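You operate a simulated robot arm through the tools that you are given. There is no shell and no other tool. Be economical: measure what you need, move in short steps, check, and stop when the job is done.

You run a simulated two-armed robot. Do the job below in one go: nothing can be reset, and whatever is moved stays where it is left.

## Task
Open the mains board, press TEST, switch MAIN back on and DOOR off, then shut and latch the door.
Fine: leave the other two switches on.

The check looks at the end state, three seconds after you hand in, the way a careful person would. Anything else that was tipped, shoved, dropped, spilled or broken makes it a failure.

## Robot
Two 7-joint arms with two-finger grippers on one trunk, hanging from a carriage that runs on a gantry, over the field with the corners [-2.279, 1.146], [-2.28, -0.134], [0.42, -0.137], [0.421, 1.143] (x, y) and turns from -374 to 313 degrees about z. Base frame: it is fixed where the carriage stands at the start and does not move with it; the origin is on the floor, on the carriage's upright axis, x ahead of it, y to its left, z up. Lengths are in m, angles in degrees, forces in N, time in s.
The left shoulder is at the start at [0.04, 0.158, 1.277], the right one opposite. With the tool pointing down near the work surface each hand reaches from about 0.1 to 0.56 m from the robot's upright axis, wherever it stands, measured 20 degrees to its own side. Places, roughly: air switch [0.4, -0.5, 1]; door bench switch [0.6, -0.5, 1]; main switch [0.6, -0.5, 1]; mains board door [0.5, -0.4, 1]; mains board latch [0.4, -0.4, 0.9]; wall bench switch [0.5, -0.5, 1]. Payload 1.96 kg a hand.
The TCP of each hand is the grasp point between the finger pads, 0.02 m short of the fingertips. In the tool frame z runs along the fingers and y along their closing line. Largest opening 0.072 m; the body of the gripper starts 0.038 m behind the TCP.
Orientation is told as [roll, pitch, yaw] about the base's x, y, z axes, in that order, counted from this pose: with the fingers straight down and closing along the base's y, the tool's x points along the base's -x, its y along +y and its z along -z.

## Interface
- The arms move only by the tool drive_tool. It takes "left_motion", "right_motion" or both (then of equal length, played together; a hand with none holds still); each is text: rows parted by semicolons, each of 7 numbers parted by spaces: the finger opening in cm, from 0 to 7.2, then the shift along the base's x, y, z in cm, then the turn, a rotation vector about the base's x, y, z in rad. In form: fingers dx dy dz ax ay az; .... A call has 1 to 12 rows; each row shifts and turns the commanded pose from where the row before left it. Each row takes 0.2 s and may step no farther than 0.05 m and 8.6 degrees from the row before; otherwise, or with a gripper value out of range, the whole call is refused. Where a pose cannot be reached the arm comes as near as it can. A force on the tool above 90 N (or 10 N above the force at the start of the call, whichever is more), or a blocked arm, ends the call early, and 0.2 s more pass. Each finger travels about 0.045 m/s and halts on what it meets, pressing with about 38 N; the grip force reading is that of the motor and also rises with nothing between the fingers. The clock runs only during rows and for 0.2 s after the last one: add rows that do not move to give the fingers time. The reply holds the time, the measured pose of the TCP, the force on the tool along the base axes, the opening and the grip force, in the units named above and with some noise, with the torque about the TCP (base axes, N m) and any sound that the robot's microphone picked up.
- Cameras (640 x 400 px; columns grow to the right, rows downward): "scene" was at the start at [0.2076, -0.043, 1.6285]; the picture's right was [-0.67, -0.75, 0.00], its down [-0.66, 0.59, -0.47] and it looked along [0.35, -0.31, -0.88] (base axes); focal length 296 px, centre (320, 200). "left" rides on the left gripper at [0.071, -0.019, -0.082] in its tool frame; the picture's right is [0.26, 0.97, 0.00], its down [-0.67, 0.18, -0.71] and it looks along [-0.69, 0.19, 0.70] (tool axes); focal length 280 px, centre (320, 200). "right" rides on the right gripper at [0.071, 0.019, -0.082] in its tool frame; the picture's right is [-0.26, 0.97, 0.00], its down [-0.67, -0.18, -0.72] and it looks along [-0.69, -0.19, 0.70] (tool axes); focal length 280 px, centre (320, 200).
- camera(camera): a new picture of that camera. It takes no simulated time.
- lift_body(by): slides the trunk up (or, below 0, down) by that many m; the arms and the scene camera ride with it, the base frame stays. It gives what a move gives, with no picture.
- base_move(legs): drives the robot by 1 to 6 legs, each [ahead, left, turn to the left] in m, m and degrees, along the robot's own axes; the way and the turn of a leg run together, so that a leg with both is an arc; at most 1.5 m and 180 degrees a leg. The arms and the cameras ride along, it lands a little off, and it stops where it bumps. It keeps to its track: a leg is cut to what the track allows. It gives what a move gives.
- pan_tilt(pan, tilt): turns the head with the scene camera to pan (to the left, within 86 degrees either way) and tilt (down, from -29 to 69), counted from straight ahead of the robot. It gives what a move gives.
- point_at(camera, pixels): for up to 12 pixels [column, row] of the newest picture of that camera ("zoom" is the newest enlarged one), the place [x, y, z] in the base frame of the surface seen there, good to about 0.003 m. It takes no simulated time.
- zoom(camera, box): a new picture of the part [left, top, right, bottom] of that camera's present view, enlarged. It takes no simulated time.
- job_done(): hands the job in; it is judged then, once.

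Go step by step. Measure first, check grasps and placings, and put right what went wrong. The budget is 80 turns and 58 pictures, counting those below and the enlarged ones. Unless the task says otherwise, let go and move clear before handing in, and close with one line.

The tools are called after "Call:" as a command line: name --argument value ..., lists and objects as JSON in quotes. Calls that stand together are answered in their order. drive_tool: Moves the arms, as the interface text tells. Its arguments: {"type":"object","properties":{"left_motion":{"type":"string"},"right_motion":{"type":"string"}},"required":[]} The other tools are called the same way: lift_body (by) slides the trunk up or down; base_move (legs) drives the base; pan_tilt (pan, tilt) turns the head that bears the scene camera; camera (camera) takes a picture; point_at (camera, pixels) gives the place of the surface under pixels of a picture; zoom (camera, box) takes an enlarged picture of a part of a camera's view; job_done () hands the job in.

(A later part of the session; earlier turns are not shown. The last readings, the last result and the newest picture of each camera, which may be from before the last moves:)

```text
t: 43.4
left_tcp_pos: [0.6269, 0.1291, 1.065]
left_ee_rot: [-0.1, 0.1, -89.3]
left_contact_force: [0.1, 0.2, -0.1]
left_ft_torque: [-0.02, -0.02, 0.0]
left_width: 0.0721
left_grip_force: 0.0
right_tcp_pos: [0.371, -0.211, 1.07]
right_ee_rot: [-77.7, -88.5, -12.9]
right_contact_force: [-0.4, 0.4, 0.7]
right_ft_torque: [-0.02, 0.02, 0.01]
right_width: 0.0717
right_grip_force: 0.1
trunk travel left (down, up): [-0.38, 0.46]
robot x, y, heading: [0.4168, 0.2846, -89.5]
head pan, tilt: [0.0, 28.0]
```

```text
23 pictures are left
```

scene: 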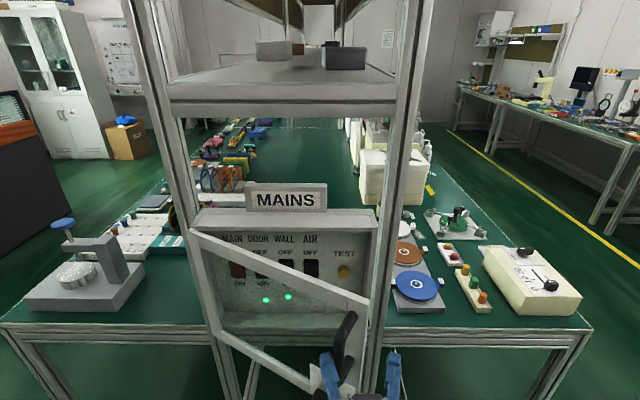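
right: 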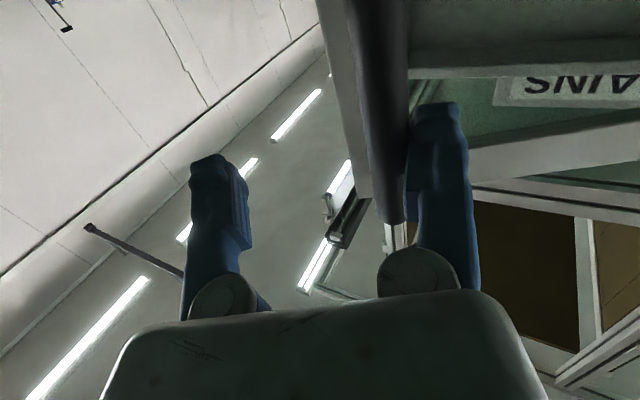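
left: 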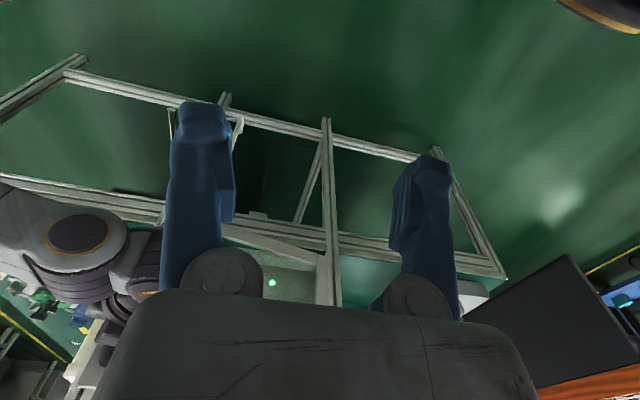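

The hand is straight, force-free, and the door is about 40° open. I'll back the base out clear of the handle.

Call:
base_move --legs '[[-0.1, 0, 0]]'

Call:
drive_tool --right_motion "4 -2.5 0 0 0 0 0.1; 2 -2.5 0 0 0 0 0.1; 0.5 -2.5 0 0 0 0 0.1; 0.5 -2.5 0 0 0 0 0.1; 0.5 -2 0 0 0 0 0.1"

Call:
camera --camera "scene"

```text
t: 44.5
left_tcp_pos: [0.6254, 0.2303, 1.0636]
left_ee_rot: [0.0, 0.1, -89.4]
left_contact_force: [-0.2, 0.8, 1.0]
left_ft_torque: [-0.02, -0.01, 0.02]
left_width: 0.0722
left_grip_force: 0.1
right_tcp_pos: [0.3705, -0.1086, 1.0691]
right_ee_rot: [-76.1, -88.5, -14.5]
right_contact_force: [-0.8, -0.1, -0.1]
right_ft_torque: [0.02, 0.01, 0.02]
right_width: 0.072
right_grip_force: 0.1
trunk travel left (down, up): [-0.38, 0.46]
robot x, y, heading: [0.4198, 0.3862, -89.2]
head pan, tilt: [0.0, 28.0]
```

```text
t: 45.7
left_tcp_pos: [0.6264, 0.2311, 1.0631]
left_ee_rot: [-0.1, 0.2, -89.3]
left_contact_force: [-0.4, -0.2, 0.2]
left_ft_torque: [0.03, -0.01, 0.03]
left_width: 0.0722
left_grip_force: 0.0
right_tcp_pos: [0.2494, -0.1097, 1.0702]
right_ee_rot: [-76.5, -88.6, 14.7]
right_contact_force: [0.2, 0.0, -0.4]
right_ft_torque: [0.0, -0.01, 0.0]
right_width: 0.0049
right_grip_force: 0.1
trunk travel left (down, up): [-0.38, 0.46]
robot x, y, heading: [0.4223, 0.3855, -89.5]
head pan, tilt: [0.0, 28.0]
```

```text
22 pictures are left
```

scene: 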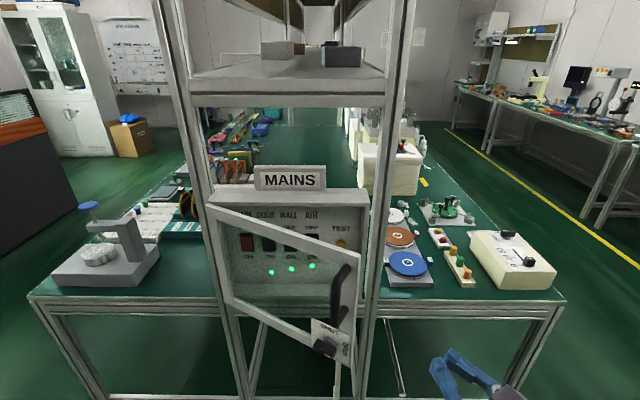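

The hand is clear, the door stands open at about 40°, and the knob moves with the door. I'll measure the door's free edge.

Call:
point_at --camera "scene" --pixels '[[357, 258], [357, 300], [350, 258], [330, 250], [213, 212], [340, 285], [325, 345], [366, 205]]'

```text
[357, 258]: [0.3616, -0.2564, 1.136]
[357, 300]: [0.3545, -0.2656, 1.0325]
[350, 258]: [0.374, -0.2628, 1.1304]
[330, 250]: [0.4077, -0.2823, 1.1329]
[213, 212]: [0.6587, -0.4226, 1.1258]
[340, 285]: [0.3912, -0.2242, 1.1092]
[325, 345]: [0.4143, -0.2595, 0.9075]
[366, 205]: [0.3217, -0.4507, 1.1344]
```

The door's edge is at (0.355,-0.26), about 28° open. I'll slip the closed fingers behind the edge from the -x side, angled toward +x, and sweep the door open.

Call:
drive_tool --right_motion "0.5 0.5 -3.5 0 0 0 0; 0.5 0.5 -3.5 0 0 0 0; 0.5 1 -3.5 0 0 0 0; 0.5 1.5 -3.5 0 0 0 0; 0.5 1.5 -3.5 0 0 0 0; 0.5 1.6 -3.5 0 0 0 0; 0.5 1.5 -2 0 0 0 0"

Call:
camera --camera "scene"

```text
t: 47.3
left_tcp_pos: [0.6284, 0.2323, 1.0655]
left_ee_rot: [0.0, 0.1, -89.3]
left_contact_force: [-0.3, 0.3, -0.8]
left_ft_torque: [0.03, 0.03, 0.02]
left_width: 0.072
left_grip_force: 0.1
right_tcp_pos: [0.334, -0.3385, 1.0696]
right_ee_rot: [-72.6, -88.6, 10.8]
right_contact_force: [0.5, -0.1, 1.0]
right_ft_torque: [-0.02, -0.05, 0.0]
right_width: 0.0048
right_grip_force: 0.1
trunk travel left (down, up): [-0.38, 0.46]
robot x, y, heading: [0.4182, 0.3875, -89.4]
head pan, tilt: [0.0, 28.0]
```

```text
21 pictures are left
```

scene: 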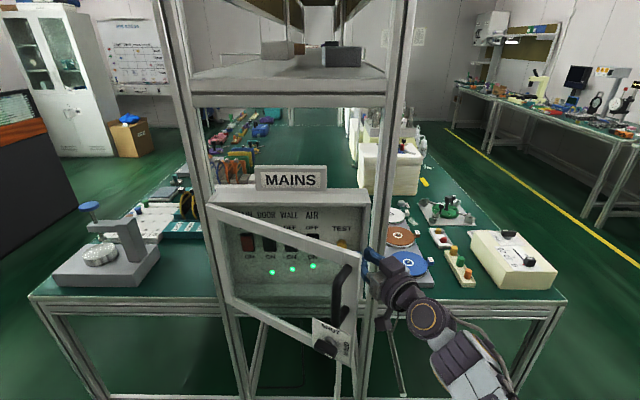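

The fingers are behind the edge. I'll sweep the door open along its arc.

Call:
drive_tool --right_motion "0.5 2 2 0 0 0 0; 0.5 1.6 2.5 0 0 0 0; 0.5 1.6 2.5 0 0 0 0; 0.5 1.8 2.4 0 0 0 0; 0.5 2 2.2 0 0 0 0; 0.5 2.2 1.8 0 0 0 0; 0.5 2.4 1.6 0 0 0 0"

Call:
camera --camera "scene"

```text
t: 48.9
left_tcp_pos: [0.6264, 0.2309, 1.0655]
left_ee_rot: [-0.1, 0.1, -89.3]
left_contact_force: [-0.3, 0.9, -0.4]
left_ft_torque: [-0.03, 0.0, 0.01]
left_width: 0.0723
left_grip_force: 0.1
right_tcp_pos: [0.4686, -0.1898, 1.0707]
right_ee_rot: [-78.6, -88.5, 16.5]
right_contact_force: [-0.4, 1.3, 0.0]
right_ft_torque: [-0.03, 0.0, -0.03]
right_width: 0.0053
right_grip_force: 0.0
trunk travel left (down, up): [-0.38, 0.46]
robot x, y, heading: [0.4214, 0.3875, -89.3]
head pan, tilt: [0.0, 28.0]
```

```text
20 pictures are left
```

scene: 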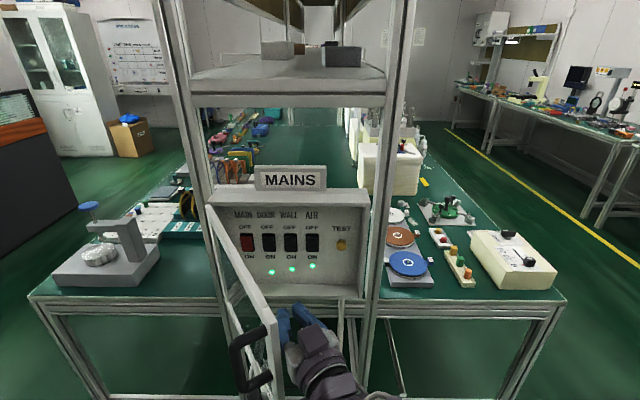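

The door is about 65–70° open. I'll keep pushing its inner face in +x.

Call:
drive_tool --right_motion "0.5 2.5 0.6 0 0 0 0; 0.5 2.5 0.6 0 0 0 0; 0.5 2.5 0.5 0 0 0 0; 0.5 2.5 0.3 0 0 0 0; 0.5 2.5 0 0 0 0 0; 0.5 2.5 0 0 0 0 0; 0.5 2.5 0 0 0 0 0; 0.5 2.5 0 0 0 0 0"

Call:
camera --camera "scene"

```text
t: 49.8
left_tcp_pos: [0.6234, 0.2435, 1.0626]
left_ee_rot: [-0.2, 0.5, -89.3]
left_contact_force: [0.6, -0.1, -0.9]
left_ft_torque: [-0.04, -0.02, 0.0]
left_width: 0.0722
left_grip_force: 0.0
right_tcp_pos: [0.5535, -0.1564, 1.0693]
right_ee_rot: [-79.4, -89.1, 18.1]
right_contact_force: [-23.1, 61.6, 7.0]
right_ft_torque: [-1.0, -0.55, 1.76]
right_width: 0.0053
right_grip_force: 0.2
trunk travel left (down, up): [-0.38, 0.46]
robot x, y, heading: [0.4199, 0.3904, -89.2]
head pan, tilt: [0.0, 28.0]
stopped in row 4 (right hand): the force on the tool passed its limit at 94 N (the readings are from after the stop); the commanded pose is now the measured one
```

```text
19 pictures are left
```

scene: 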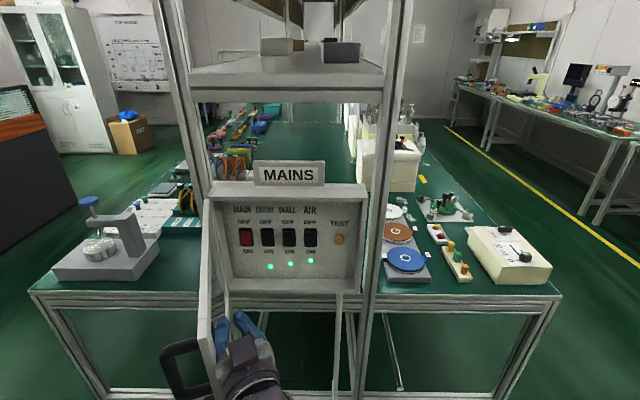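

The stop looks like contact between the two arms, since the left hand was nudged. The door is close to 90°, so I'll ease the right hand off to -x and measure.

Call:
drive_tool --right_motion "0.5 -2.5 -0.8 0 0 0 0; 0.5 -2.5 -1 0 0 0 0; 0.5 -2.5 0 0 0 0 0; 0.5 -2.5 0 0 0 0 0; 0.5 -2.5 0 0 0 0 0"

Call:
camera --camera "scene"

Call:
point_at --camera "scene" --pixels '[[207, 270], [208, 205], [205, 322], [202, 345], [247, 237], [267, 238], [289, 238], [311, 241], [340, 240], [311, 235], [311, 247]]'

Call:
zoom --camera "scene" --box '[200, 180, 380, 310]'

```text
t: 51.0
left_tcp_pos: [0.6252, 0.2327, 1.0631]
left_ee_rot: [0.0, 0.1, -89.3]
left_contact_force: [-1.1, -0.7, -0.1]
left_ft_torque: [-0.01, -0.05, -0.04]
left_width: 0.0721
left_grip_force: 0.0
right_tcp_pos: [0.4283, -0.1871, 1.0741]
right_ee_rot: [-104.8, -88.7, 43.1]
right_contact_force: [0.0, 0.0, 0.7]
right_ft_torque: [0.02, -0.01, -0.01]
right_width: 0.005
right_grip_force: 0.0
trunk travel left (down, up): [-0.38, 0.46]
robot x, y, heading: [0.419, 0.3862, -89.4]
head pan, tilt: [0.0, 28.0]
```

```text
18 pictures are left
```

scene: 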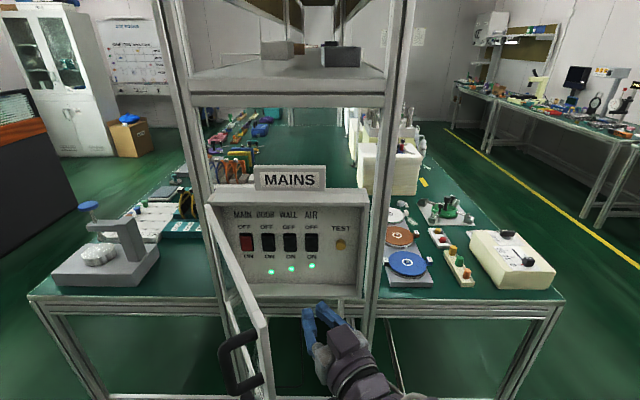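

```text
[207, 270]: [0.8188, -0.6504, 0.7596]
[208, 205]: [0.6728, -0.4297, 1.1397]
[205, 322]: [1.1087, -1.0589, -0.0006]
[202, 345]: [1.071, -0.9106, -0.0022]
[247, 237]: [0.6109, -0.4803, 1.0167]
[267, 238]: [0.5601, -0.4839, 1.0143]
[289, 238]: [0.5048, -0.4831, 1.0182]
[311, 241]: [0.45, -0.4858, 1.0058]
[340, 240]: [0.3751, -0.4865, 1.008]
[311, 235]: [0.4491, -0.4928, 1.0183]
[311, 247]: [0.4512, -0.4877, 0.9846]
```

```text
3.08 times, centred on (290, 245) of scene
```

zoom: 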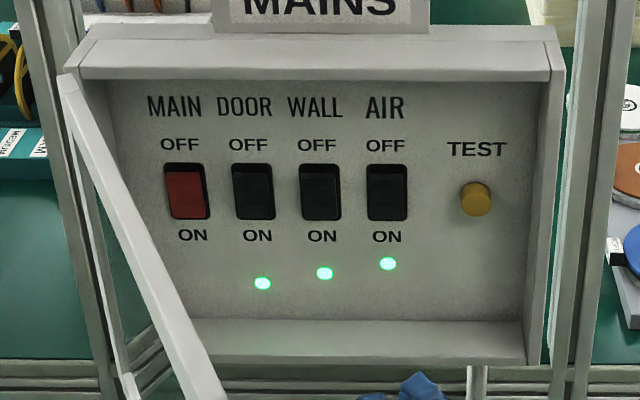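

The switches are at x=0.61 (MAIN), 0.56 (DOOR), 0.505 and 0.45, on a plane at y≈-0.485, with TEST at x=0.375. The door rests at about 70°. I'll straighten the hand in front of TEST and bring the base closer.

Call:
drive_tool --right_motion "0 -1.4 0 -1.5 0 0 -0.1225; 0 -1.4 0 -1.8 0 0 -0.1225; 0 -1.3 0 -1.9 0 0 -0.1225; 0 -1.2 0 -1.8 0 0 -0.1225"

Call:
base_move --legs '[[0.17, 0, 0]]'

Call:
zoom --camera "right" --box '[160, 0, 480, 200]'

Call:
camera --camera "scene"

```text
t: 52.0
left_tcp_pos: [0.6259, 0.2316, 1.0657]
left_ee_rot: [0.1, 0.1, -89.5]
left_contact_force: [-0.2, -0.7, -0.3]
left_ft_torque: [0.01, 0.0, 0.03]
left_width: 0.072
left_grip_force: 0.0
right_tcp_pos: [0.3762, -0.1861, 1.0051]
right_ee_rot: [-108.7, -89.1, 18.9]
right_contact_force: [-0.3, 0.2, -1.3]
right_ft_torque: [-0.01, -0.01, 0.01]
right_width: 0.0001
right_grip_force: 29.5
trunk travel left (down, up): [-0.38, 0.46]
robot x, y, heading: [0.4165, 0.3888, -89.2]
head pan, tilt: [0.0, 28.0]
```

```text
t: 53.5
left_tcp_pos: [0.6283, 0.064, 1.064]
left_ee_rot: [0.0, 0.1, -89.3]
left_contact_force: [-0.1, 0.0, 0.3]
left_ft_torque: [0.01, 0.01, -0.03]
left_width: 0.0721
left_grip_force: 0.2
right_tcp_pos: [0.3776, -0.3543, 1.0055]
right_ee_rot: [-107.3, -88.8, 17.7]
right_contact_force: [-0.8, 0.1, -0.3]
right_ft_torque: [0.02, 0.01, 0.04]
right_width: 0.0
right_grip_force: 29.3
trunk travel left (down, up): [-0.38, 0.46]
robot x, y, heading: [0.4224, 0.2229, -89.3]
head pan, tilt: [0.0, 28.0]
```

```text
2.00 times, centred on (320, 100) of right
```

zoom: 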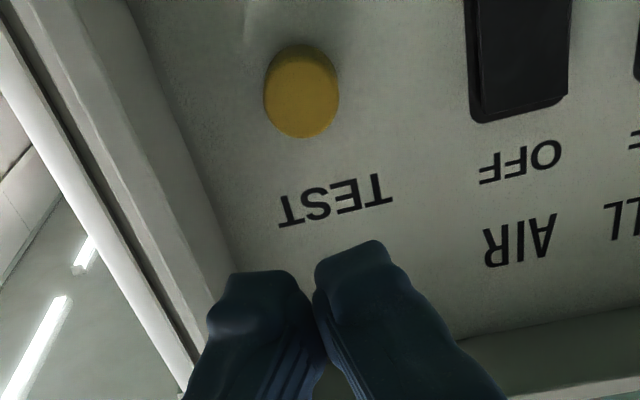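

```text
15 pictures are left
```

scene: 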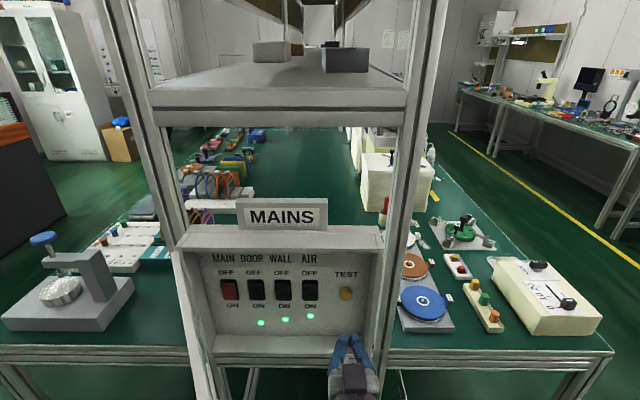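

I'll measure the TEST button and the switch faces from the hand camera and the scene camera.

Call:
point_at --camera "zoom" --pixels '[[302, 95], [285, 100], [320, 90], [302, 125], [302, 65], [520, 80], [520, 30]]'

Call:
point_at --camera "scene" --pixels '[[231, 284], [231, 290], [231, 296], [257, 285], [257, 297], [231, 278], [257, 280]]'

```text
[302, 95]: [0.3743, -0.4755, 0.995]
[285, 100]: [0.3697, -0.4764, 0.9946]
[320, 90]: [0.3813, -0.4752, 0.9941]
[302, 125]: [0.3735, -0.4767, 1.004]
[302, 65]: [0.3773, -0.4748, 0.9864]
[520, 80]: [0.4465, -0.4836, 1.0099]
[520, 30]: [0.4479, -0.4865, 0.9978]
```

```text
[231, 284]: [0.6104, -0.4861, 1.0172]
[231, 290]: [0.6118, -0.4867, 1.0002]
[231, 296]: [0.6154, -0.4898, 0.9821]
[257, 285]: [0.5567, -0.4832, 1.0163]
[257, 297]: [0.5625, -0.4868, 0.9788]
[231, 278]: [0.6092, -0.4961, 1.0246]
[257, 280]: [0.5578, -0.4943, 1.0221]
```

The TEST face is centred at (0.375,-0.4755,0.995). I'll align and press about 7 mm, then retreat.

Call:
drive_tool --right_motion "0 -0.3 -3 -1 0 0 0; 0 0 -3.5 0 0 0 0; 0 0 -2.8 0 0 0 0; 0 0 -0.8 0 0 0 0; 0 0 -0.7 0 0 0 0; 0 0 0 0 0 0 0; 0 0 0 0 0 0 0"

Call:
zoom --camera "scene" --box '[180, 230, 400, 380]'

```text
t: 55.1
left_tcp_pos: [0.6275, 0.0645, 1.0635]
left_ee_rot: [0.0, 0.1, -89.3]
left_contact_force: [0.7, 0.1, 0.1]
left_ft_torque: [0.0, 0.02, 0.02]
left_width: 0.072
left_grip_force: 0.1
right_tcp_pos: [0.3732, -0.4623, 0.9946]
right_ee_rot: [-105.3, -88.8, 15.5]
right_contact_force: [1.4, 1.7, 1.1]
right_ft_torque: [-0.02, 0.01, 0.01]
right_width: 0.0002
right_grip_force: 29.7
trunk travel left (down, up): [-0.38, 0.46]
robot x, y, heading: [0.4183, 0.2167, -89.3]
head pan, tilt: [0.0, 28.0]
```

```text
2.67 times, centred on (290, 305) of scene
```

zoom: 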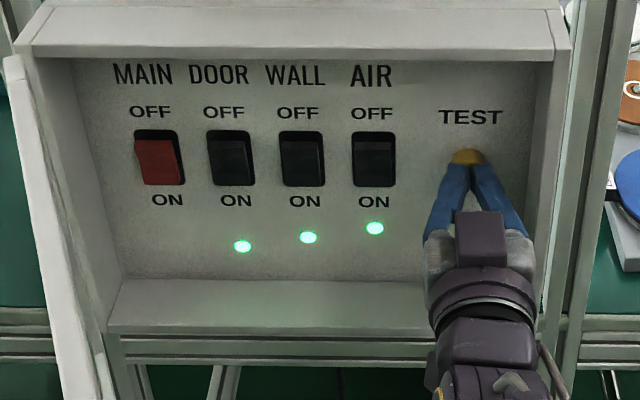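

The force is only 1.7 N and nothing has tripped. I'll press a little deeper.

Call:
drive_tool --right_motion "0 0 -0.3 0 0 0 0; 0 0 -0.3 0 0 0 0; 0 0 0 0 0 0 0; 0 0 0 0 0 0 0"

Call:
zoom --camera "scene" --box '[180, 230, 400, 380]'

```text
t: 56.1
left_tcp_pos: [0.6273, 0.0675, 1.065]
left_ee_rot: [-0.1, 0.2, -89.3]
left_contact_force: [-0.2, 0.5, 0.0]
left_ft_torque: [0.03, -0.01, 0.01]
left_width: 0.0721
left_grip_force: 0.1
right_tcp_pos: [0.3744, -0.4666, 0.9946]
right_ee_rot: [-104.6, -88.9, 15.0]
right_contact_force: [0.4, 12.6, 5.0]
right_ft_torque: [-0.1, -0.05, -0.01]
right_width: 0.0061
right_grip_force: 29.4
trunk travel left (down, up): [-0.38, 0.46]
robot x, y, heading: [0.4176, 0.2179, -89.3]
head pan, tilt: [0.0, 28.0]
```

```text
2.67 times, centred on (290, 305) of scene
```

zoom: 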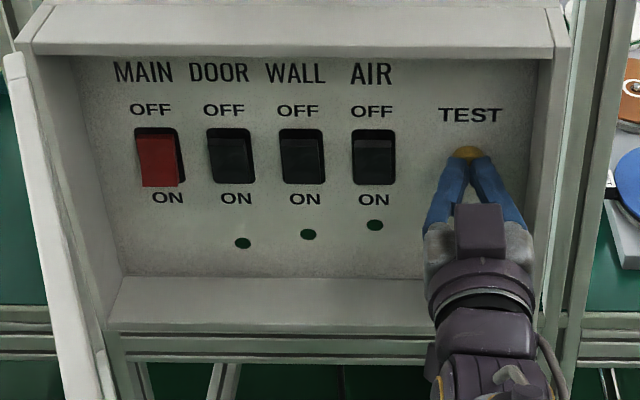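

TEST tripped it: the lamps are dark and MAIN has flipped to OFF. I'll retreat, yaw the hand about 22° to the left, and move in front of MAIN.

Call:
drive_tool --right_motion "0 0 3 0 0 0 0; 0 0 4 0 0 0 0; 0 0 2 0 0 0 0.13; 0 2 0 0 0 0 0.13; 0 3.5 0 0 0 0 0.13; 0 3.5 0 0 0 0 0; 0 3.5 0 0 0 0 0; 0 3.5 0 0 0 0 0; 0 3.8 -1 -1 0 0 0"

Call:
camera --camera "scene"

```text
t: 58.1
left_tcp_pos: [0.6285, 0.0654, 1.0647]
left_ee_rot: [-0.1, 0.1, -89.2]
left_contact_force: [-0.8, 0.5, -0.5]
left_ft_torque: [0.01, 0.01, 0.03]
left_width: 0.0717
left_grip_force: 0.1
right_tcp_pos: [0.5741, -0.389, 0.9857]
right_ee_rot: [-104.6, -88.9, 37.2]
right_contact_force: [0.7, 0.2, 0.0]
right_ft_torque: [0.01, 0.02, -0.01]
right_width: 0.0
right_grip_force: 29.6
trunk travel left (down, up): [-0.38, 0.46]
robot x, y, heading: [0.4179, 0.2224, -89.3]
head pan, tilt: [0.0, 28.0]
```

```text
12 pictures are left
```

scene: 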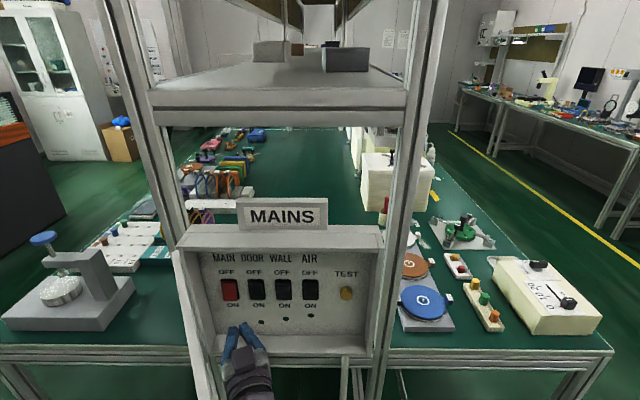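

I'll advance along the finger axis onto the ON (lower) half of MAIN.

Call:
drive_tool --right_motion "0 1.1 -3 0 0 0 0; 0 1.0 -2.6 0 0 0 0; 0 0.5 -1.4 0 0 0 0; 0 0.3 -0.7 0 0 0 0; 0 0.1 -0.4 0 0 0 0; 0 0 0 0 0 0 0"

Call:
zoom --camera "scene" --box '[180, 230, 400, 380]'

```text
t: 59.5
left_tcp_pos: [0.6269, 0.0652, 1.0643]
left_ee_rot: [0.0, 0.0, -89.3]
left_contact_force: [0.2, -0.8, 0.4]
left_ft_torque: [0.01, -0.02, -0.02]
left_width: 0.0718
left_grip_force: 0.0
right_tcp_pos: [0.578, -0.4083, 0.9851]
right_ee_rot: [-106.1, -88.9, 38.7]
right_contact_force: [0.5, 0.6, -0.5]
right_ft_torque: [0.01, -0.01, 0.01]
right_width: 0.0001
right_grip_force: 29.5
right hand out of reach, approached as far as the arm can: row 1, 2, 3, 4
trunk travel left (down, up): [-0.38, 0.46]
robot x, y, heading: [0.4207, 0.2217, -89.3]
head pan, tilt: [0.0, 28.0]
```

```text
2.67 times, centred on (290, 305) of scene
```

zoom: 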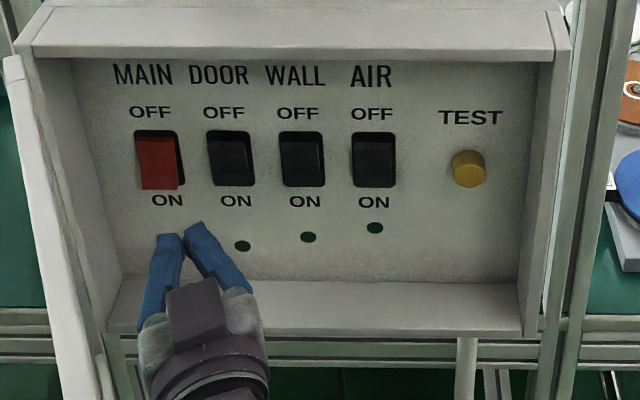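

That is just out of reach. I'll pull the hand back 5 cm and bring the base 6.5 cm closer; the left hand stays clear of the door.

Call:
drive_tool --right_motion "0 -0.9 2.3 0 0 0 0; 0 -0.9 2.3 0 0 0 0"

Call:
base_move --legs '[[0.065, 0, 0]]'

```text
t: 60.1
left_tcp_pos: [0.6264, 0.065, 1.0651]
left_ee_rot: [0.1, 0.1, -89.3]
left_contact_force: [-0.2, 0.7, 0.1]
left_ft_torque: [0.03, 0.01, -0.02]
left_width: 0.0722
left_grip_force: 0.0
right_tcp_pos: [0.5609, -0.3629, 0.9858]
right_ee_rot: [-107.7, -88.8, 40.2]
right_contact_force: [0.5, 0.8, 0.6]
right_ft_torque: [-0.01, -0.02, 0.0]
right_width: 0.0003
right_grip_force: 29.5
trunk travel left (down, up): [-0.38, 0.46]
robot x, y, heading: [0.4171, 0.2212, -89.4]
head pan, tilt: [0.0, 28.0]
```

```text
t: 61.1
left_tcp_pos: [0.6266, 0.0003, 1.0648]
left_ee_rot: [0.0, 0.1, -89.3]
left_contact_force: [-0.3, -0.5, -0.1]
left_ft_torque: [0.02, -0.01, -0.04]
left_width: 0.0721
left_grip_force: 0.2
right_tcp_pos: [0.5622, -0.4279, 0.9848]
right_ee_rot: [-107.2, -88.8, 40.0]
right_contact_force: [-0.9, 0.6, -0.4]
right_ft_torque: [0.03, 0.02, 0.0]
right_width: 0.0
right_grip_force: 29.5
trunk travel left (down, up): [-0.38, 0.46]
robot x, y, heading: [0.4209, 0.1524, -89.9]
head pan, tilt: [0.0, 28.0]
```

Now I'll shift over to MAIN and press.

Call:
drive_tool --right_motion "0 1.3 0 0.2 0 0 0; 0 1.3 0 0 0 0 0; 0 0.8 -2 0 0 0 0; 0 0.4 -1 0 0 0 0; 0 0.3 -0.8 0 0 0 0; 0 0.1 -0.4 0 0 0 0; 0 0 0 0 0 0 0"

Call:
zoom --camera "scene" --box '[180, 260, 400, 400]'

```text
t: 62.7
left_tcp_pos: [0.628, 0.0005, 1.0639]
left_ee_rot: [0.0, 0.1, -89.3]
left_contact_force: [0.6, 0.0, 0.8]
left_ft_torque: [-0.07, -0.02, 0.03]
left_width: 0.0721
left_grip_force: 0.0
right_tcp_pos: [0.5957, -0.4522, 0.9869]
right_ee_rot: [-105.9, -89.0, 38.6]
right_contact_force: [-0.2, 0.9, 0.2]
right_ft_torque: [0.0, -0.01, 0.0]
right_width: 0.0
right_grip_force: 29.5
right hand out of reach, approached as far as the arm can: row 4, 5
trunk travel left (down, up): [-0.38, 0.46]
robot x, y, heading: [0.4211, 0.1537, -89.1]
head pan, tilt: [0.0, 28.0]
```

```text
2.86 times, centred on (290, 330) of scene
```

zoom: 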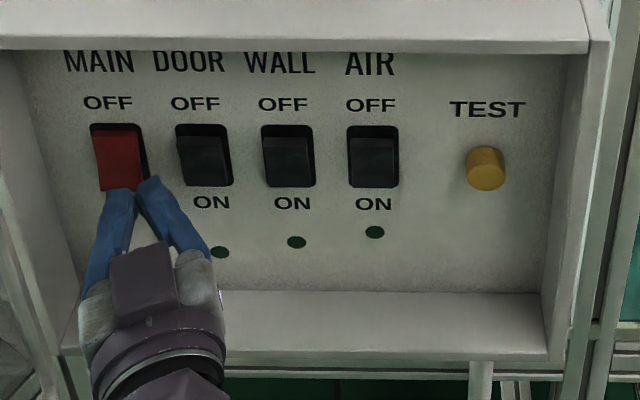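

The hand is about 1.5 cm short. I'll retract slightly, bring the base 3 cm nearer, and press again.

Call:
drive_tool --right_motion "0 -1.1 2.8 0 0 0 0"

Call:
base_move --legs '[[0.03, 0, 0]]'

```text
t: 63.1
left_tcp_pos: [0.6263, 0.0006, 1.0642]
left_ee_rot: [-0.1, 0.1, -89.3]
left_contact_force: [0.4, -0.5, -0.3]
left_ft_torque: [0.01, -0.01, 0.0]
left_width: 0.0721
left_grip_force: 0.1
right_tcp_pos: [0.5835, -0.4234, 0.9861]
right_ee_rot: [-103.4, -88.8, 36.1]
right_contact_force: [-0.1, 0.2, 0.3]
right_ft_torque: [0.01, -0.02, 0.01]
right_width: 0.0001
right_grip_force: 29.6
trunk travel left (down, up): [-0.38, 0.46]
robot x, y, heading: [0.4179, 0.156, -89.5]
head pan, tilt: [0.0, 28.0]
```

```text
t: 63.9
left_tcp_pos: [0.6263, -0.0313, 1.0646]
left_ee_rot: [0.0, 0.0, -89.3]
left_contact_force: [-0.2, -0.5, -0.9]
left_ft_torque: [0.04, -0.04, 0.0]
left_width: 0.072
left_grip_force: 0.1
right_tcp_pos: [0.585, -0.4556, 0.9878]
right_ee_rot: [-107.9, -88.8, 40.5]
right_contact_force: [-0.3, 0.0, -0.2]
right_ft_torque: [0.01, 0.0, 0.02]
right_width: 0.0
right_grip_force: 29.5
trunk travel left (down, up): [-0.38, 0.46]
robot x, y, heading: [0.4206, 0.1245, -89.5]
head pan, tilt: [0.0, 28.0]
```

Call:
drive_tool --right_motion "0 0.6 1 0 0 0 0; 0 0.9 0 0 0 0 0; 0 0.3 -1 0 0 0 0; 0 0.2 -0.8 0 0 0 0; 0 0.1 -0.6 0 0 0 0; 0 0 -0.2 0 0 0 0; 0 0 0 0 0 0 0"

Call:
zoom --camera "scene" --box '[180, 260, 400, 400]'

```text
t: 65.5
left_tcp_pos: [0.6271, -0.0273, 1.0638]
left_ee_rot: [-0.1, 0.2, -89.3]
left_contact_force: [0.2, 0.0, 0.2]
left_ft_torque: [0.01, -0.04, 0.03]
left_width: 0.0721
left_grip_force: 0.1
right_tcp_pos: [0.607, -0.4665, 0.9855]
right_ee_rot: [-101.6, -88.9, 34.4]
right_contact_force: [-3.4, 17.9, 5.4]
right_ft_torque: [-0.23, -0.06, -0.07]
right_width: 0.0
right_grip_force: 29.8
trunk travel left (down, up): [-0.38, 0.46]
robot x, y, heading: [0.4215, 0.1274, -89.2]
head pan, tilt: [0.0, 28.0]
```

```text
2.86 times, centred on (290, 330) of scene
```

zoom: 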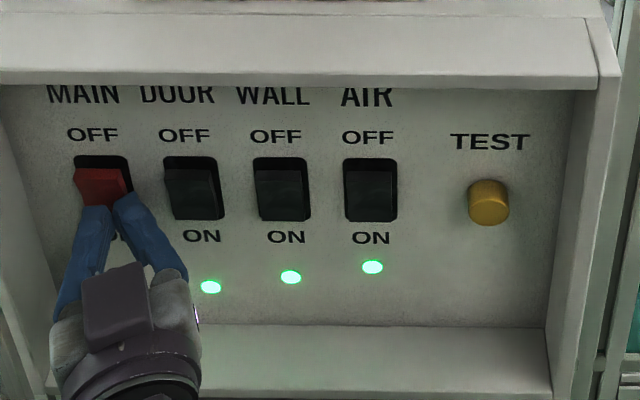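

MAIN is on and all three lamps are lit again. Next I'll press the OFF (upper) half of DOOR at (0.557, ·, 1.017).

Call:
drive_tool --right_motion "0 -1 2.6 0 0 0 0; 0 -2.9 0.3 1.5 0 0 0; 0 -2.9 0 1.6 0 0 0; 0 0.4 -1.2 0 0 0 0; 0 0.4 -1 0 0 0 0; 0 0.2 -0.5 0 0 0 0; 0 0.1 -0.4 0 0 0 0; 0 0 0 0 0 0 0"

Call:
zoom --camera "scene" --box '[180, 260, 400, 400]'

```text
t: 67.3
left_tcp_pos: [0.6256, -0.0272, 1.064]
left_ee_rot: [-0.1, 0.3, -89.3]
left_contact_force: [0.5, 0.0, 0.2]
left_ft_torque: [0.03, 0.04, 0.01]
left_width: 0.0721
left_grip_force: 0.1
right_tcp_pos: [0.5477, -0.47, 1.0176]
right_ee_rot: [-104.1, -88.8, 36.7]
right_contact_force: [-9.5, 25.3, 11.9]
right_ft_torque: [0.03, -0.1, -0.19]
right_width: 0.0001
right_grip_force: 29.8
trunk travel left (down, up): [-0.38, 0.46]
robot x, y, heading: [0.4189, 0.1241, -89.3]
head pan, tilt: [0.0, 28.0]
```

```text
2.86 times, centred on (290, 330) of scene
```

zoom: 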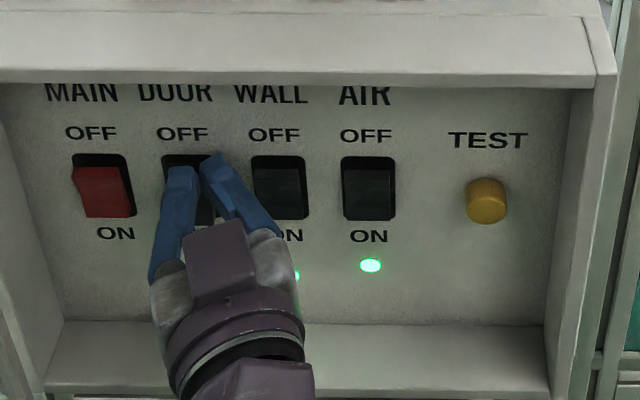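

I'll retreat and back the base away, then check the lamps and the door.

Call:
drive_tool --right_motion "0 -0.8 2 0 0 0 0; 0 -1.5 3.5 0 0 0 0; 0 -2 3 0 0 0 -0.1; 0 -2 3 0 0 0 -0.1"

Call:
base_move --legs '[[-0.24, 0, 0]]'

Call:
camera --camera "scene"

```text
t: 68.3
left_tcp_pos: [0.6278, -0.03, 1.0647]
left_ee_rot: [0.0, 0.1, -89.2]
left_contact_force: [0.5, 0.0, 0.8]
left_ft_torque: [-0.01, -0.01, 0.0]
left_width: 0.0722
left_grip_force: 0.0
right_tcp_pos: [0.4873, -0.3552, 1.0184]
right_ee_rot: [-111.2, -89.0, 32.5]
right_contact_force: [0.1, 0.1, 0.9]
right_ft_torque: [0.04, 0.03, -0.02]
right_width: 0.0
right_grip_force: 29.6
trunk travel left (down, up): [-0.38, 0.46]
robot x, y, heading: [0.4238, 0.1261, -89.7]
head pan, tilt: [0.0, 28.0]
```

```text
t: 70.1
left_tcp_pos: [0.6235, 0.2096, 1.0637]
left_ee_rot: [0.0, 0.1, -89.2]
left_contact_force: [0.3, -0.4, -0.5]
left_ft_torque: [0.0, -0.03, 0.01]
left_width: 0.0719
left_grip_force: 0.1
right_tcp_pos: [0.4846, -0.1182, 1.0176]
right_ee_rot: [-104.7, -88.8, 25.9]
right_contact_force: [0.2, 0.5, -0.3]
right_ft_torque: [-0.01, 0.0, -0.03]
right_width: 0.0
right_grip_force: 29.9
trunk travel left (down, up): [-0.38, 0.46]
robot x, y, heading: [0.4154, 0.3652, -89.5]
head pan, tilt: [0.0, 28.0]
```

```text
7 pictures are left
```

scene: 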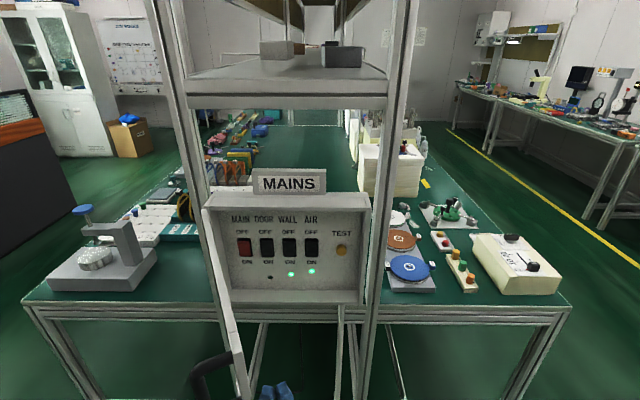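

The DOOR lamp is off, with WALL and AIR on. To shut the door (~80° open), I'll take the right hand out of its arc and bring the left hand around to the door's outer side.

Call:
drive_tool --left_motion "0 3 -1 0 0 0 0; 0 3 -1 0 0 0 0; 0 3 -1 0 0 0 0; 0 3 -2 0 0 0 0; 0 3 -3 0 0 0 0; 0 2 -4 0 0 0 0; 0 0 -4.5 0 0 0 0; 0 0 -4.5 0 0 0 0; 0 0 -4.5 0 0 0 0; 0 0 -4 0 0 0 0" --right_motion "0 -3 1 0 0 0 0; 0 -3 1 0 0 0 0; 0 -3 1 0 0 0 0; 0 -3 1 0 0 0 0; 0 -3 1 0 0 0 0; 0 -3 0 0 0 0 0; 0 0 0 0 0 0 0; 0 0 0 0 0 0 0; 0 0 0 0 0 0 0; 0 0 0 0 0 0 0"

Call:
point_at --camera "scene" --pixels '[[238, 350], [239, 375], [200, 365], [215, 359], [228, 330], [244, 247], [244, 240]]'

```text
t: 72.3
left_tcp_pos: [0.7072, -0.1053, 1.0187]
left_ee_rot: [0.0, 0.1, -89.2]
left_contact_force: [0.8, -0.6, -0.9]
left_ft_torque: [0.03, -0.01, 0.04]
left_width: 0.0
left_grip_force: 29.7
left hand out of reach, approached as far as the arm can: row 1, 2, 3, 4, 5
right_tcp_pos: [0.3038, -0.068, 1.0187]
right_ee_rot: [-106.8, -88.9, 28.1]
right_contact_force: [0.6, -0.7, 0.4]
right_ft_torque: [-0.01, 0.03, -0.03]
right_width: 0.0001
right_grip_force: 29.5
trunk travel left (down, up): [-0.38, 0.46]
robot x, y, heading: [0.4187, 0.3634, -89.5]
head pan, tilt: [0.0, 28.0]
```

```text
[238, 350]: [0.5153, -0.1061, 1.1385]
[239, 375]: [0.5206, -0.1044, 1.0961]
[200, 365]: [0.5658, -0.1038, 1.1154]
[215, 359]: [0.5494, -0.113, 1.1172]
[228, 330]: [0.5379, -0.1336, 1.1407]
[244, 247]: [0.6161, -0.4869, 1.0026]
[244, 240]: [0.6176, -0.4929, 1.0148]
```

The door is at about 63° (edge (0.515,-0.106)) and the left hand is on its outer side. I'll sweep it toward closed along the arc.

Call:
drive_tool --left_motion "0 -3.6 0.3 0 0 0 0; 0 -3.6 0.3 0 0 0 0; 0 -3.6 0.3 0 0 0 0; 0 -2.6 -1.1 0 0 0 0; 0 -2.6 -1.2 0 0 0 0; 0 -2.6 -1.3 0 0 0 0; 0 -2.6 -1.5 0 0 0 0; 0 -2.3 -1.9 0 0 0 0; 0 -2.3 -2 0 0 0 0; 0 -2.3 -2.1 0 0 0 0" --right_motion "0 -2.5 1 0 0 0 0; 0 -2.5 1 0 0 0 0; 0 -2.5 0 0 0 0 0; 0 -2 0 0 0 0 0; 0 0 0 0 0 0 0; 0 0 0 0 0 0 0; 0 0 0 0 0 0 0; 0 0 0 0 0 0 0; 0 0 0 0 0 0 0; 0 0 0 0 0 0 0"

Call:
camera --camera "scene"

```text
t: 74.5
left_tcp_pos: [0.4734, -0.1649, 1.0187]
left_ee_rot: [0.0, 0.1, -89.2]
left_contact_force: [-0.8, -0.1, -0.1]
left_ft_torque: [0.0, 0.0, 0.0]
left_width: 0.0
left_grip_force: 29.6
left hand out of reach, approached as far as the arm can: row 9, 10
right_tcp_pos: [0.2525, -0.0557, 1.0024]
right_ee_rot: [-106.1, -88.8, 27.4]
right_contact_force: [0.9, -0.3, 0.2]
right_ft_torque: [0.02, -0.03, 0.0]
right_width: 0.0002
right_grip_force: 29.6
right hand out of reach, approached as far as the arm can: row 2, 3, 4
trunk travel left (down, up): [-0.38, 0.46]
robot x, y, heading: [0.42, 0.3658, -89.5]
head pan, tilt: [0.0, 28.0]
```

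```text
6 pictures are left
```

scene: 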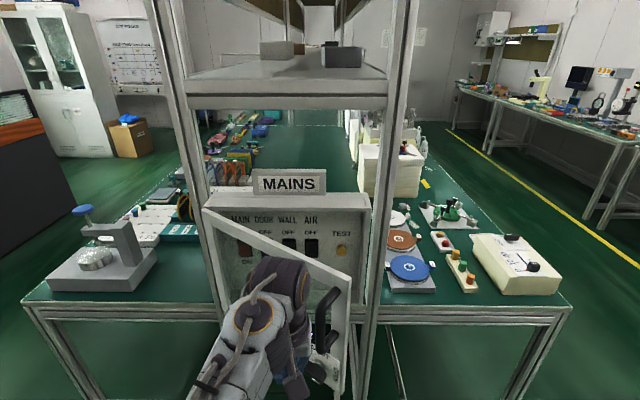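

The door is down to about 38°. I'll retract the left hand, bring the base nearer, and then finish pushing with the right hand on the frame strip between the handle and the knob.

Call:
drive_tool --left_motion "0 1.5 3.5 0 0 0 0; 0 2 3.5 0 0 0 0; 0 2 3.5 0.5 0 0 0; 0 2 3.5 0.5 0 0 0; 0 2 3.5 0.5 0 0 0; 0 2 3.5 0.5 0 0 0; 0 2 3.5 0.5 0 0 0; 0 2 3.5 0.5 0 0 0" --right_motion "0 0 0 0 0 0 0; 0 0 0 -1 0 0 -0.095; 0 0 0 -1 0 0 -0.095; 0 0 0 -1 0 0 0; 0 0 0 -0.7 0 0 0; 0 0 0 0 0 0 0; 0 0 0 0 0 0 0; 0 0 0 0 0 0 0"

Call:
base_move --legs '[[0.08, 0, 0]]'

```text
t: 76.3
left_tcp_pos: [0.6274, 0.1152, 1.0496]
left_ee_rot: [-0.1, -0.1, -89.1]
left_contact_force: [-0.6, 0.3, -0.4]
left_ft_torque: [-0.01, 0.0, 0.04]
left_width: 0.0
left_grip_force: 29.1
right_tcp_pos: [0.2534, -0.0548, 0.9643]
right_ee_rot: [-104.9, -88.9, 15.2]
right_contact_force: [-0.3, -0.1, -0.3]
right_ft_torque: [-0.03, -0.03, 0.0]
right_width: 0.0
right_grip_force: 29.8
trunk travel left (down, up): [-0.38, 0.46]
robot x, y, heading: [0.419, 0.3617, -89.4]
head pan, tilt: [0.0, 28.0]
```

```text
t: 77.3
left_tcp_pos: [0.6294, 0.0334, 1.0492]
left_ee_rot: [0.0, 0.1, -89.2]
left_contact_force: [0.5, 0.0, -0.1]
left_ft_torque: [0.02, 0.02, 0.0]
left_width: 0.0
left_grip_force: 29.3
right_tcp_pos: [0.2551, -0.1364, 0.9656]
right_ee_rot: [-108.0, -88.8, 18.2]
right_contact_force: [0.3, -0.9, 1.1]
right_ft_torque: [0.0, -0.01, -0.03]
right_width: 0.0
right_grip_force: 29.2
trunk travel left (down, up): [-0.38, 0.46]
robot x, y, heading: [0.4195, 0.2828, -89.4]
head pan, tilt: [0.0, 28.0]
```

I'll move in front of the strip, then push the door along its arc until it is closed.

Call:
drive_tool --right_motion "0 3.75 0 0 0 0 0; 0 3.75 0 0 0 0 0; 0 3.75 0 0 0 0 0; 0 3.75 0 0 0 0 0; 0 -0.2 -2.8 0 0 0 0; 0 -0.8 -2.8 0 0 0 0; 0 -1 -2.8 0 0 0 0; 0 -1 -2.8 0 0 0 0; 0 -0.9 -2.8 0 0 0 0; 0 -0.8 -2.8 0 0 0 0; 0 -0.6 -2.8 0 0 0 0; 0 -0.4 -2.8 0 0 0 0"

Call:
camera --camera "scene"

```text
t: 79.9
left_tcp_pos: [0.6298, 0.0331, 1.0496]
left_ee_rot: [0.0, 0.1, -89.2]
left_contact_force: [0.0, -0.1, 0.8]
left_ft_torque: [-0.02, -0.01, 0.01]
left_width: 0.0002
left_grip_force: 29.9
right_tcp_pos: [0.3482, -0.3602, 0.9665]
right_ee_rot: [-106.7, -88.9, 17.2]
right_contact_force: [-0.8, -0.4, 1.1]
right_ft_torque: [0.03, -0.04, 0.01]
right_width: 0.0
right_grip_force: 29.6
trunk travel left (down, up): [-0.38, 0.46]
robot x, y, heading: [0.418, 0.2836, -89.3]
head pan, tilt: [0.0, 28.0]
```

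```text
5 pictures are left
```

scene: 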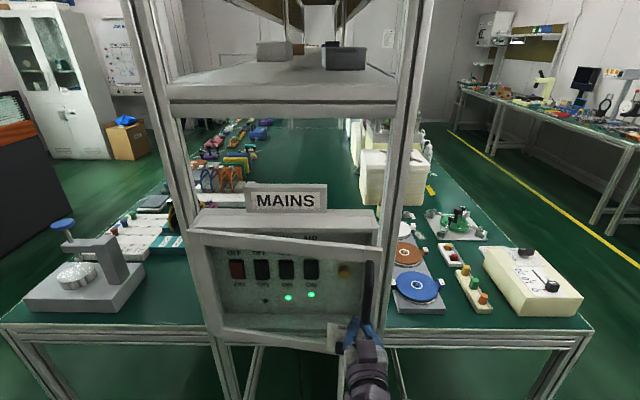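

It is nearly shut. I'll push the last 5 cm.

Call:
drive_tool --right_motion "0 -0.2 -2.5 0 0 0 0; 0 0 -2 0 0 0 0; 0 0 -0.8 0 0 0 0; 0 0 -0.3 0 0 0 0; 0 0 0 0 0 0 0"

```text
t: 81.1
left_tcp_pos: [0.629, 0.0336, 1.0492]
left_ee_rot: [0.0, 0.1, -89.2]
left_contact_force: [-0.9, -0.9, 0.1]
left_ft_torque: [0.01, 0.02, -0.01]
left_width: 0.0002
left_grip_force: 30.1
right_tcp_pos: [0.3449, -0.4164, 0.9646]
right_ee_rot: [-105.7, -88.7, 16.1]
right_contact_force: [0.0, 0.2, -0.6]
right_ft_torque: [0.01, 0.0, 0.0]
right_width: 0.0
right_grip_force: 29.8
trunk travel left (down, up): [-0.38, 0.46]
robot x, y, heading: [0.4213, 0.28, -89.3]
head pan, tilt: [0.0, 28.0]
```

There's no resistance yet, so I'll push in small steps until I feel the stop.

Call:
drive_tool --right_motion "0 0 -0.5 0 0 0 0; 0 0 -0.5 0 0 0 0; 0 0 -0.4 0 0 0 0; 0 0 0 0 0 0 0"

Call:
zoom --camera "scene" --box '[180, 220, 420, 380]'

```text
t: 82.1
left_tcp_pos: [0.6283, 0.0449, 1.0475]
left_ee_rot: [-0.1, 0.5, -89.2]
left_contact_force: [-1.1, 0.3, 0.3]
left_ft_torque: [-0.01, -0.04, 0.01]
left_width: 0.0002
left_grip_force: 29.7
right_tcp_pos: [0.3444, -0.4187, 0.9613]
right_ee_rot: [-93.8, -89.0, 4.3]
right_contact_force: [-1.4, 79.5, 33.4]
right_ft_torque: [-0.59, 0.05, -0.09]
right_width: 0.006
right_grip_force: 29.5
trunk travel left (down, up): [-0.38, 0.46]
robot x, y, heading: [0.4224, 0.285, -89.6]
head pan, tilt: [0.0, 28.0]
```

```text
2.50 times, centred on (300, 300) of scene
```

zoom: 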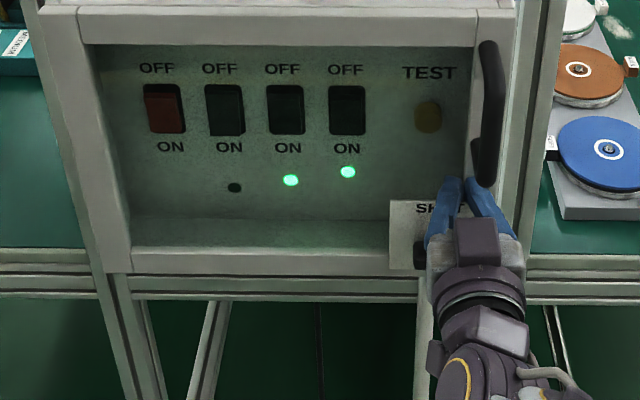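

The door is against its stop (80 N felt, and the picture shows it flush). I'll back off, roll the hand 90° so it closes vertically on the horizontal knob, and come closer.

Call:
drive_tool --right_motion "0 0 0.8 0 0 0 0; 0 0 2.2 0 0 -0.1428 0; 0 0.4 3 -1 0 -0.1428 0; 2 0.4 3 -1 0 -0.1428 0; 4 0.4 3 -1 0 -0.1428 0; 5 0.4 2 -1 0 -0.1428 0; 5 0.3 0 -1 0 -0.1428 0; 5 0 0 -1 0 -0.1428 0; 5 0 0 0 0 -0.1428 0; 5 0 0 0 0 -0.1428 0; 5 0 0 0 0 -0.1428 0; 5 0 0 0 0 -0.1428 0"

Call:
base_move --legs '[[0.06, 0, 0]]'

Call:
zoom --camera "scene" --box '[180, 240, 440, 400]'

```text
t: 84.7
left_tcp_pos: [0.6294, 0.0346, 1.0493]
left_ee_rot: [0.0, 0.1, -89.2]
left_contact_force: [-0.9, 0.1, -0.3]
left_ft_torque: [0.01, 0.0, -0.01]
left_width: 0.0
left_grip_force: 29.6
right_tcp_pos: [0.3637, -0.2914, 0.9044]
right_ee_rot: [90.5, -1.1, 179.7]
right_contact_force: [-1.0, -0.1, 0.1]
right_ft_torque: [-0.04, -0.01, -0.03]
right_width: 0.0504
right_grip_force: 0.2
trunk travel left (down, up): [-0.38, 0.46]
robot x, y, heading: [0.4139, 0.2819, -89.5]
head pan, tilt: [0.0, 28.0]
```

```text
t: 85.7
left_tcp_pos: [0.6302, -0.028, 1.0492]
left_ee_rot: [0.0, -0.1, -89.1]
left_contact_force: [0.0, 0.7, -0.4]
left_ft_torque: [0.02, -0.03, 0.01]
left_width: 0.0
left_grip_force: 29.3
right_tcp_pos: [0.365, -0.351, 0.9065]
right_ee_rot: [90.5, -1.2, 179.7]
right_contact_force: [-0.7, -0.3, -0.3]
right_ft_torque: [0.0, 0.0, -0.01]
right_width: 0.0501
right_grip_force: 0.1
trunk travel left (down, up): [-0.38, 0.46]
robot x, y, heading: [0.421, 0.2216, -89.3]
head pan, tilt: [0.0, 28.0]
```

```text
2.46 times, centred on (310, 320) of scene
```

zoom: 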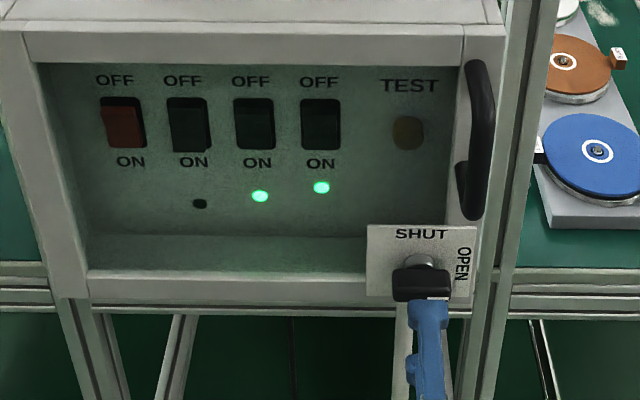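

The door stays shut and the knob is horizontal. I'll advance, grip it, and turn it counter-clockwise.

Call:
drive_tool --right_motion "5 0 -1.5 -0.6 0 0 0; 5 0 -2 0 0 0 0; 5 0 -1.8 0 0 0 0; 5 0 0 0 0 0 0; 3 0 0 0 0 0 0; 1 0 0 0 0 0 0; 0.5 0 0 0 0 0 0; 0.5 0 0 0 0 0 0; 0.5 0 0 0 0 0 0"

```text
t: 87.7
left_tcp_pos: [0.6299, -0.0256, 1.0491]
left_ee_rot: [0.0, 0.1, -89.2]
left_contact_force: [0.5, 0.6, 0.2]
left_ft_torque: [0.02, 0.03, -0.03]
left_width: 0.0002
left_grip_force: 29.6
right_tcp_pos: [0.3646, -0.4043, 0.8987]
right_ee_rot: [90.5, -1.1, 179.7]
right_contact_force: [1.1, 2.6, 11.1]
right_ft_torque: [-0.11, 0.01, 0.05]
right_width: 0.0169
right_grip_force: 40.3
trunk travel left (down, up): [-0.38, 0.46]
robot x, y, heading: [0.4164, 0.2244, -89.3]
head pan, tilt: [0.0, 28.0]
```

The knob is gripped (width 0.0169, as before). I'll turn it back to SHUT while pressing lightly inward.

Call:
drive_tool --right_motion "0.5 0 -0.2 0 0 0.1428 0; 0.5 0 0 0 0 0.1428 0; 0.5 0 0 0 0 0.1428 0; 0.5 0 0 0 0 0.1428 0; 0.5 0 0 0 0 0.1428 0; 0.5 0 0 0 0 0.1428 0; 0.5 0 0 0 0 0.1428 0; 0.5 0 0 0 0 0.1428 0; 0.5 0 0 0 0 0.1428 0; 0.5 0 0 0 0 0.1428 0; 0.5 0 0 0 0 0.1428 0; 0.5 0 0 0 0 0.02 0"

```text
t: 90.3
left_tcp_pos: [0.6289, -0.0241, 1.0491]
left_ee_rot: [-0.1, 0.1, -89.2]
left_contact_force: [1.0, -0.7, -0.6]
left_ft_torque: [0.03, 0.01, -0.05]
left_width: 0.0
left_grip_force: 29.4
right_tcp_pos: [0.3646, -0.4053, 0.8996]
right_ee_rot: [-98.4, -87.5, 8.9]
right_contact_force: [-0.7, 13.3, 21.8]
right_ft_torque: [-0.64, -0.37, -0.06]
right_width: 0.0171
right_grip_force: 39.9
trunk travel left (down, up): [-0.38, 0.46]
robot x, y, heading: [0.4186, 0.2224, -89.5]
head pan, tilt: [0.0, 28.0]
```

The knob is back at vertical. I'll give it a gentle tug to confirm that it latched.

Call:
drive_tool --right_motion "0.5 0 0.5 0 0 0 0; 0.5 0 0.5 0 0 0 0; 0.5 0 0 0 0 0 0"

```text
t: 91.1
left_tcp_pos: [0.6298, -0.0306, 1.0496]
left_ee_rot: [0.0, -0.2, -89.2]
left_contact_force: [0.9, -0.1, -0.4]
left_ft_torque: [0.01, 0.03, -0.03]
left_width: 0.0
left_grip_force: 29.7
right_tcp_pos: [0.3653, -0.3997, 0.8994]
right_ee_rot: [-96.4, -87.6, 6.8]
right_contact_force: [-0.4, -28.9, -11.9]
right_ft_torque: [0.14, -0.23, -0.02]
right_width: 0.0174
right_grip_force: 40.3
trunk travel left (down, up): [-0.38, 0.46]
robot x, y, heading: [0.4185, 0.2244, -89.2]
head pan, tilt: [0.0, 28.0]
```

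The door resists the tug (29 N over about 5 mm), so it is latched. I'll release, back away and check.

Call:
drive_tool --right_motion "0.5 0 -0.3 0 0 0 0; 3 0 0 0 0 0 0; 5 0 0 0 0 0 0; 5 0 0 0 0 0 0; 5 0 3 0 0 0 0; 5 0 4 0 0 0 0; 5 0 3 0 0 0 0"

Call:
base_move --legs '[[-0.15, 0, 0]]'

Call:
zoom --camera "scene" --box '[190, 170, 390, 320]'

```text
t: 92.7
left_tcp_pos: [0.629, -0.025, 1.0488]
left_ee_rot: [0.0, 0.1, -89.1]
left_contact_force: [-1.1, 0.8, 0.0]
left_ft_torque: [0.0, 0.02, -0.01]
left_width: 0.0
left_grip_force: 29.2
right_tcp_pos: [0.3652, -0.2969, 0.9001]
right_ee_rot: [-98.6, -87.7, 9.1]
right_contact_force: [-0.1, 0.3, 0.5]
right_ft_torque: [0.02, -0.02, -0.01]
right_width: 0.0502
right_grip_force: 0.0
trunk travel left (down, up): [-0.38, 0.46]
robot x, y, heading: [0.423, 0.2264, -89.6]
head pan, tilt: [0.0, 28.0]
```

```text
t: 94.1
left_tcp_pos: [0.6277, 0.1233, 1.0484]
left_ee_rot: [-0.1, 0.1, -89.3]
left_contact_force: [0.1, -0.3, 0.2]
left_ft_torque: [-0.04, 0.01, 0.0]
left_width: 0.0
left_grip_force: 29.6
right_tcp_pos: [0.3622, -0.1485, 0.8994]
right_ee_rot: [-96.8, -87.7, 7.1]
right_contact_force: [-0.3, 0.4, 0.4]
right_ft_torque: [0.0, -0.01, -0.01]
right_width: 0.0501
right_grip_force: 0.1
trunk travel left (down, up): [-0.38, 0.46]
robot x, y, heading: [0.4162, 0.3713, -89.2]
head pan, tilt: [0.0, 28.0]
```

```text
2.67 times, centred on (290, 245) of scene
```

zoom: 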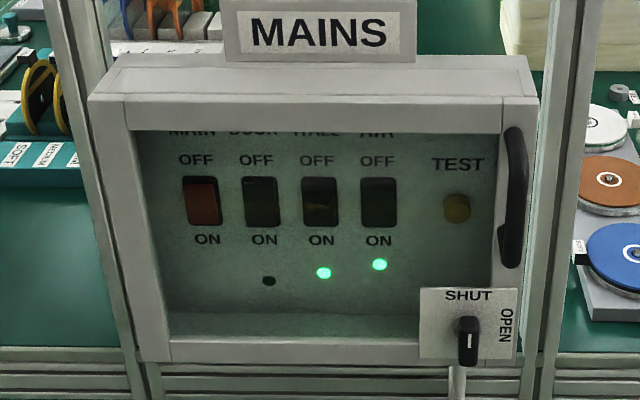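

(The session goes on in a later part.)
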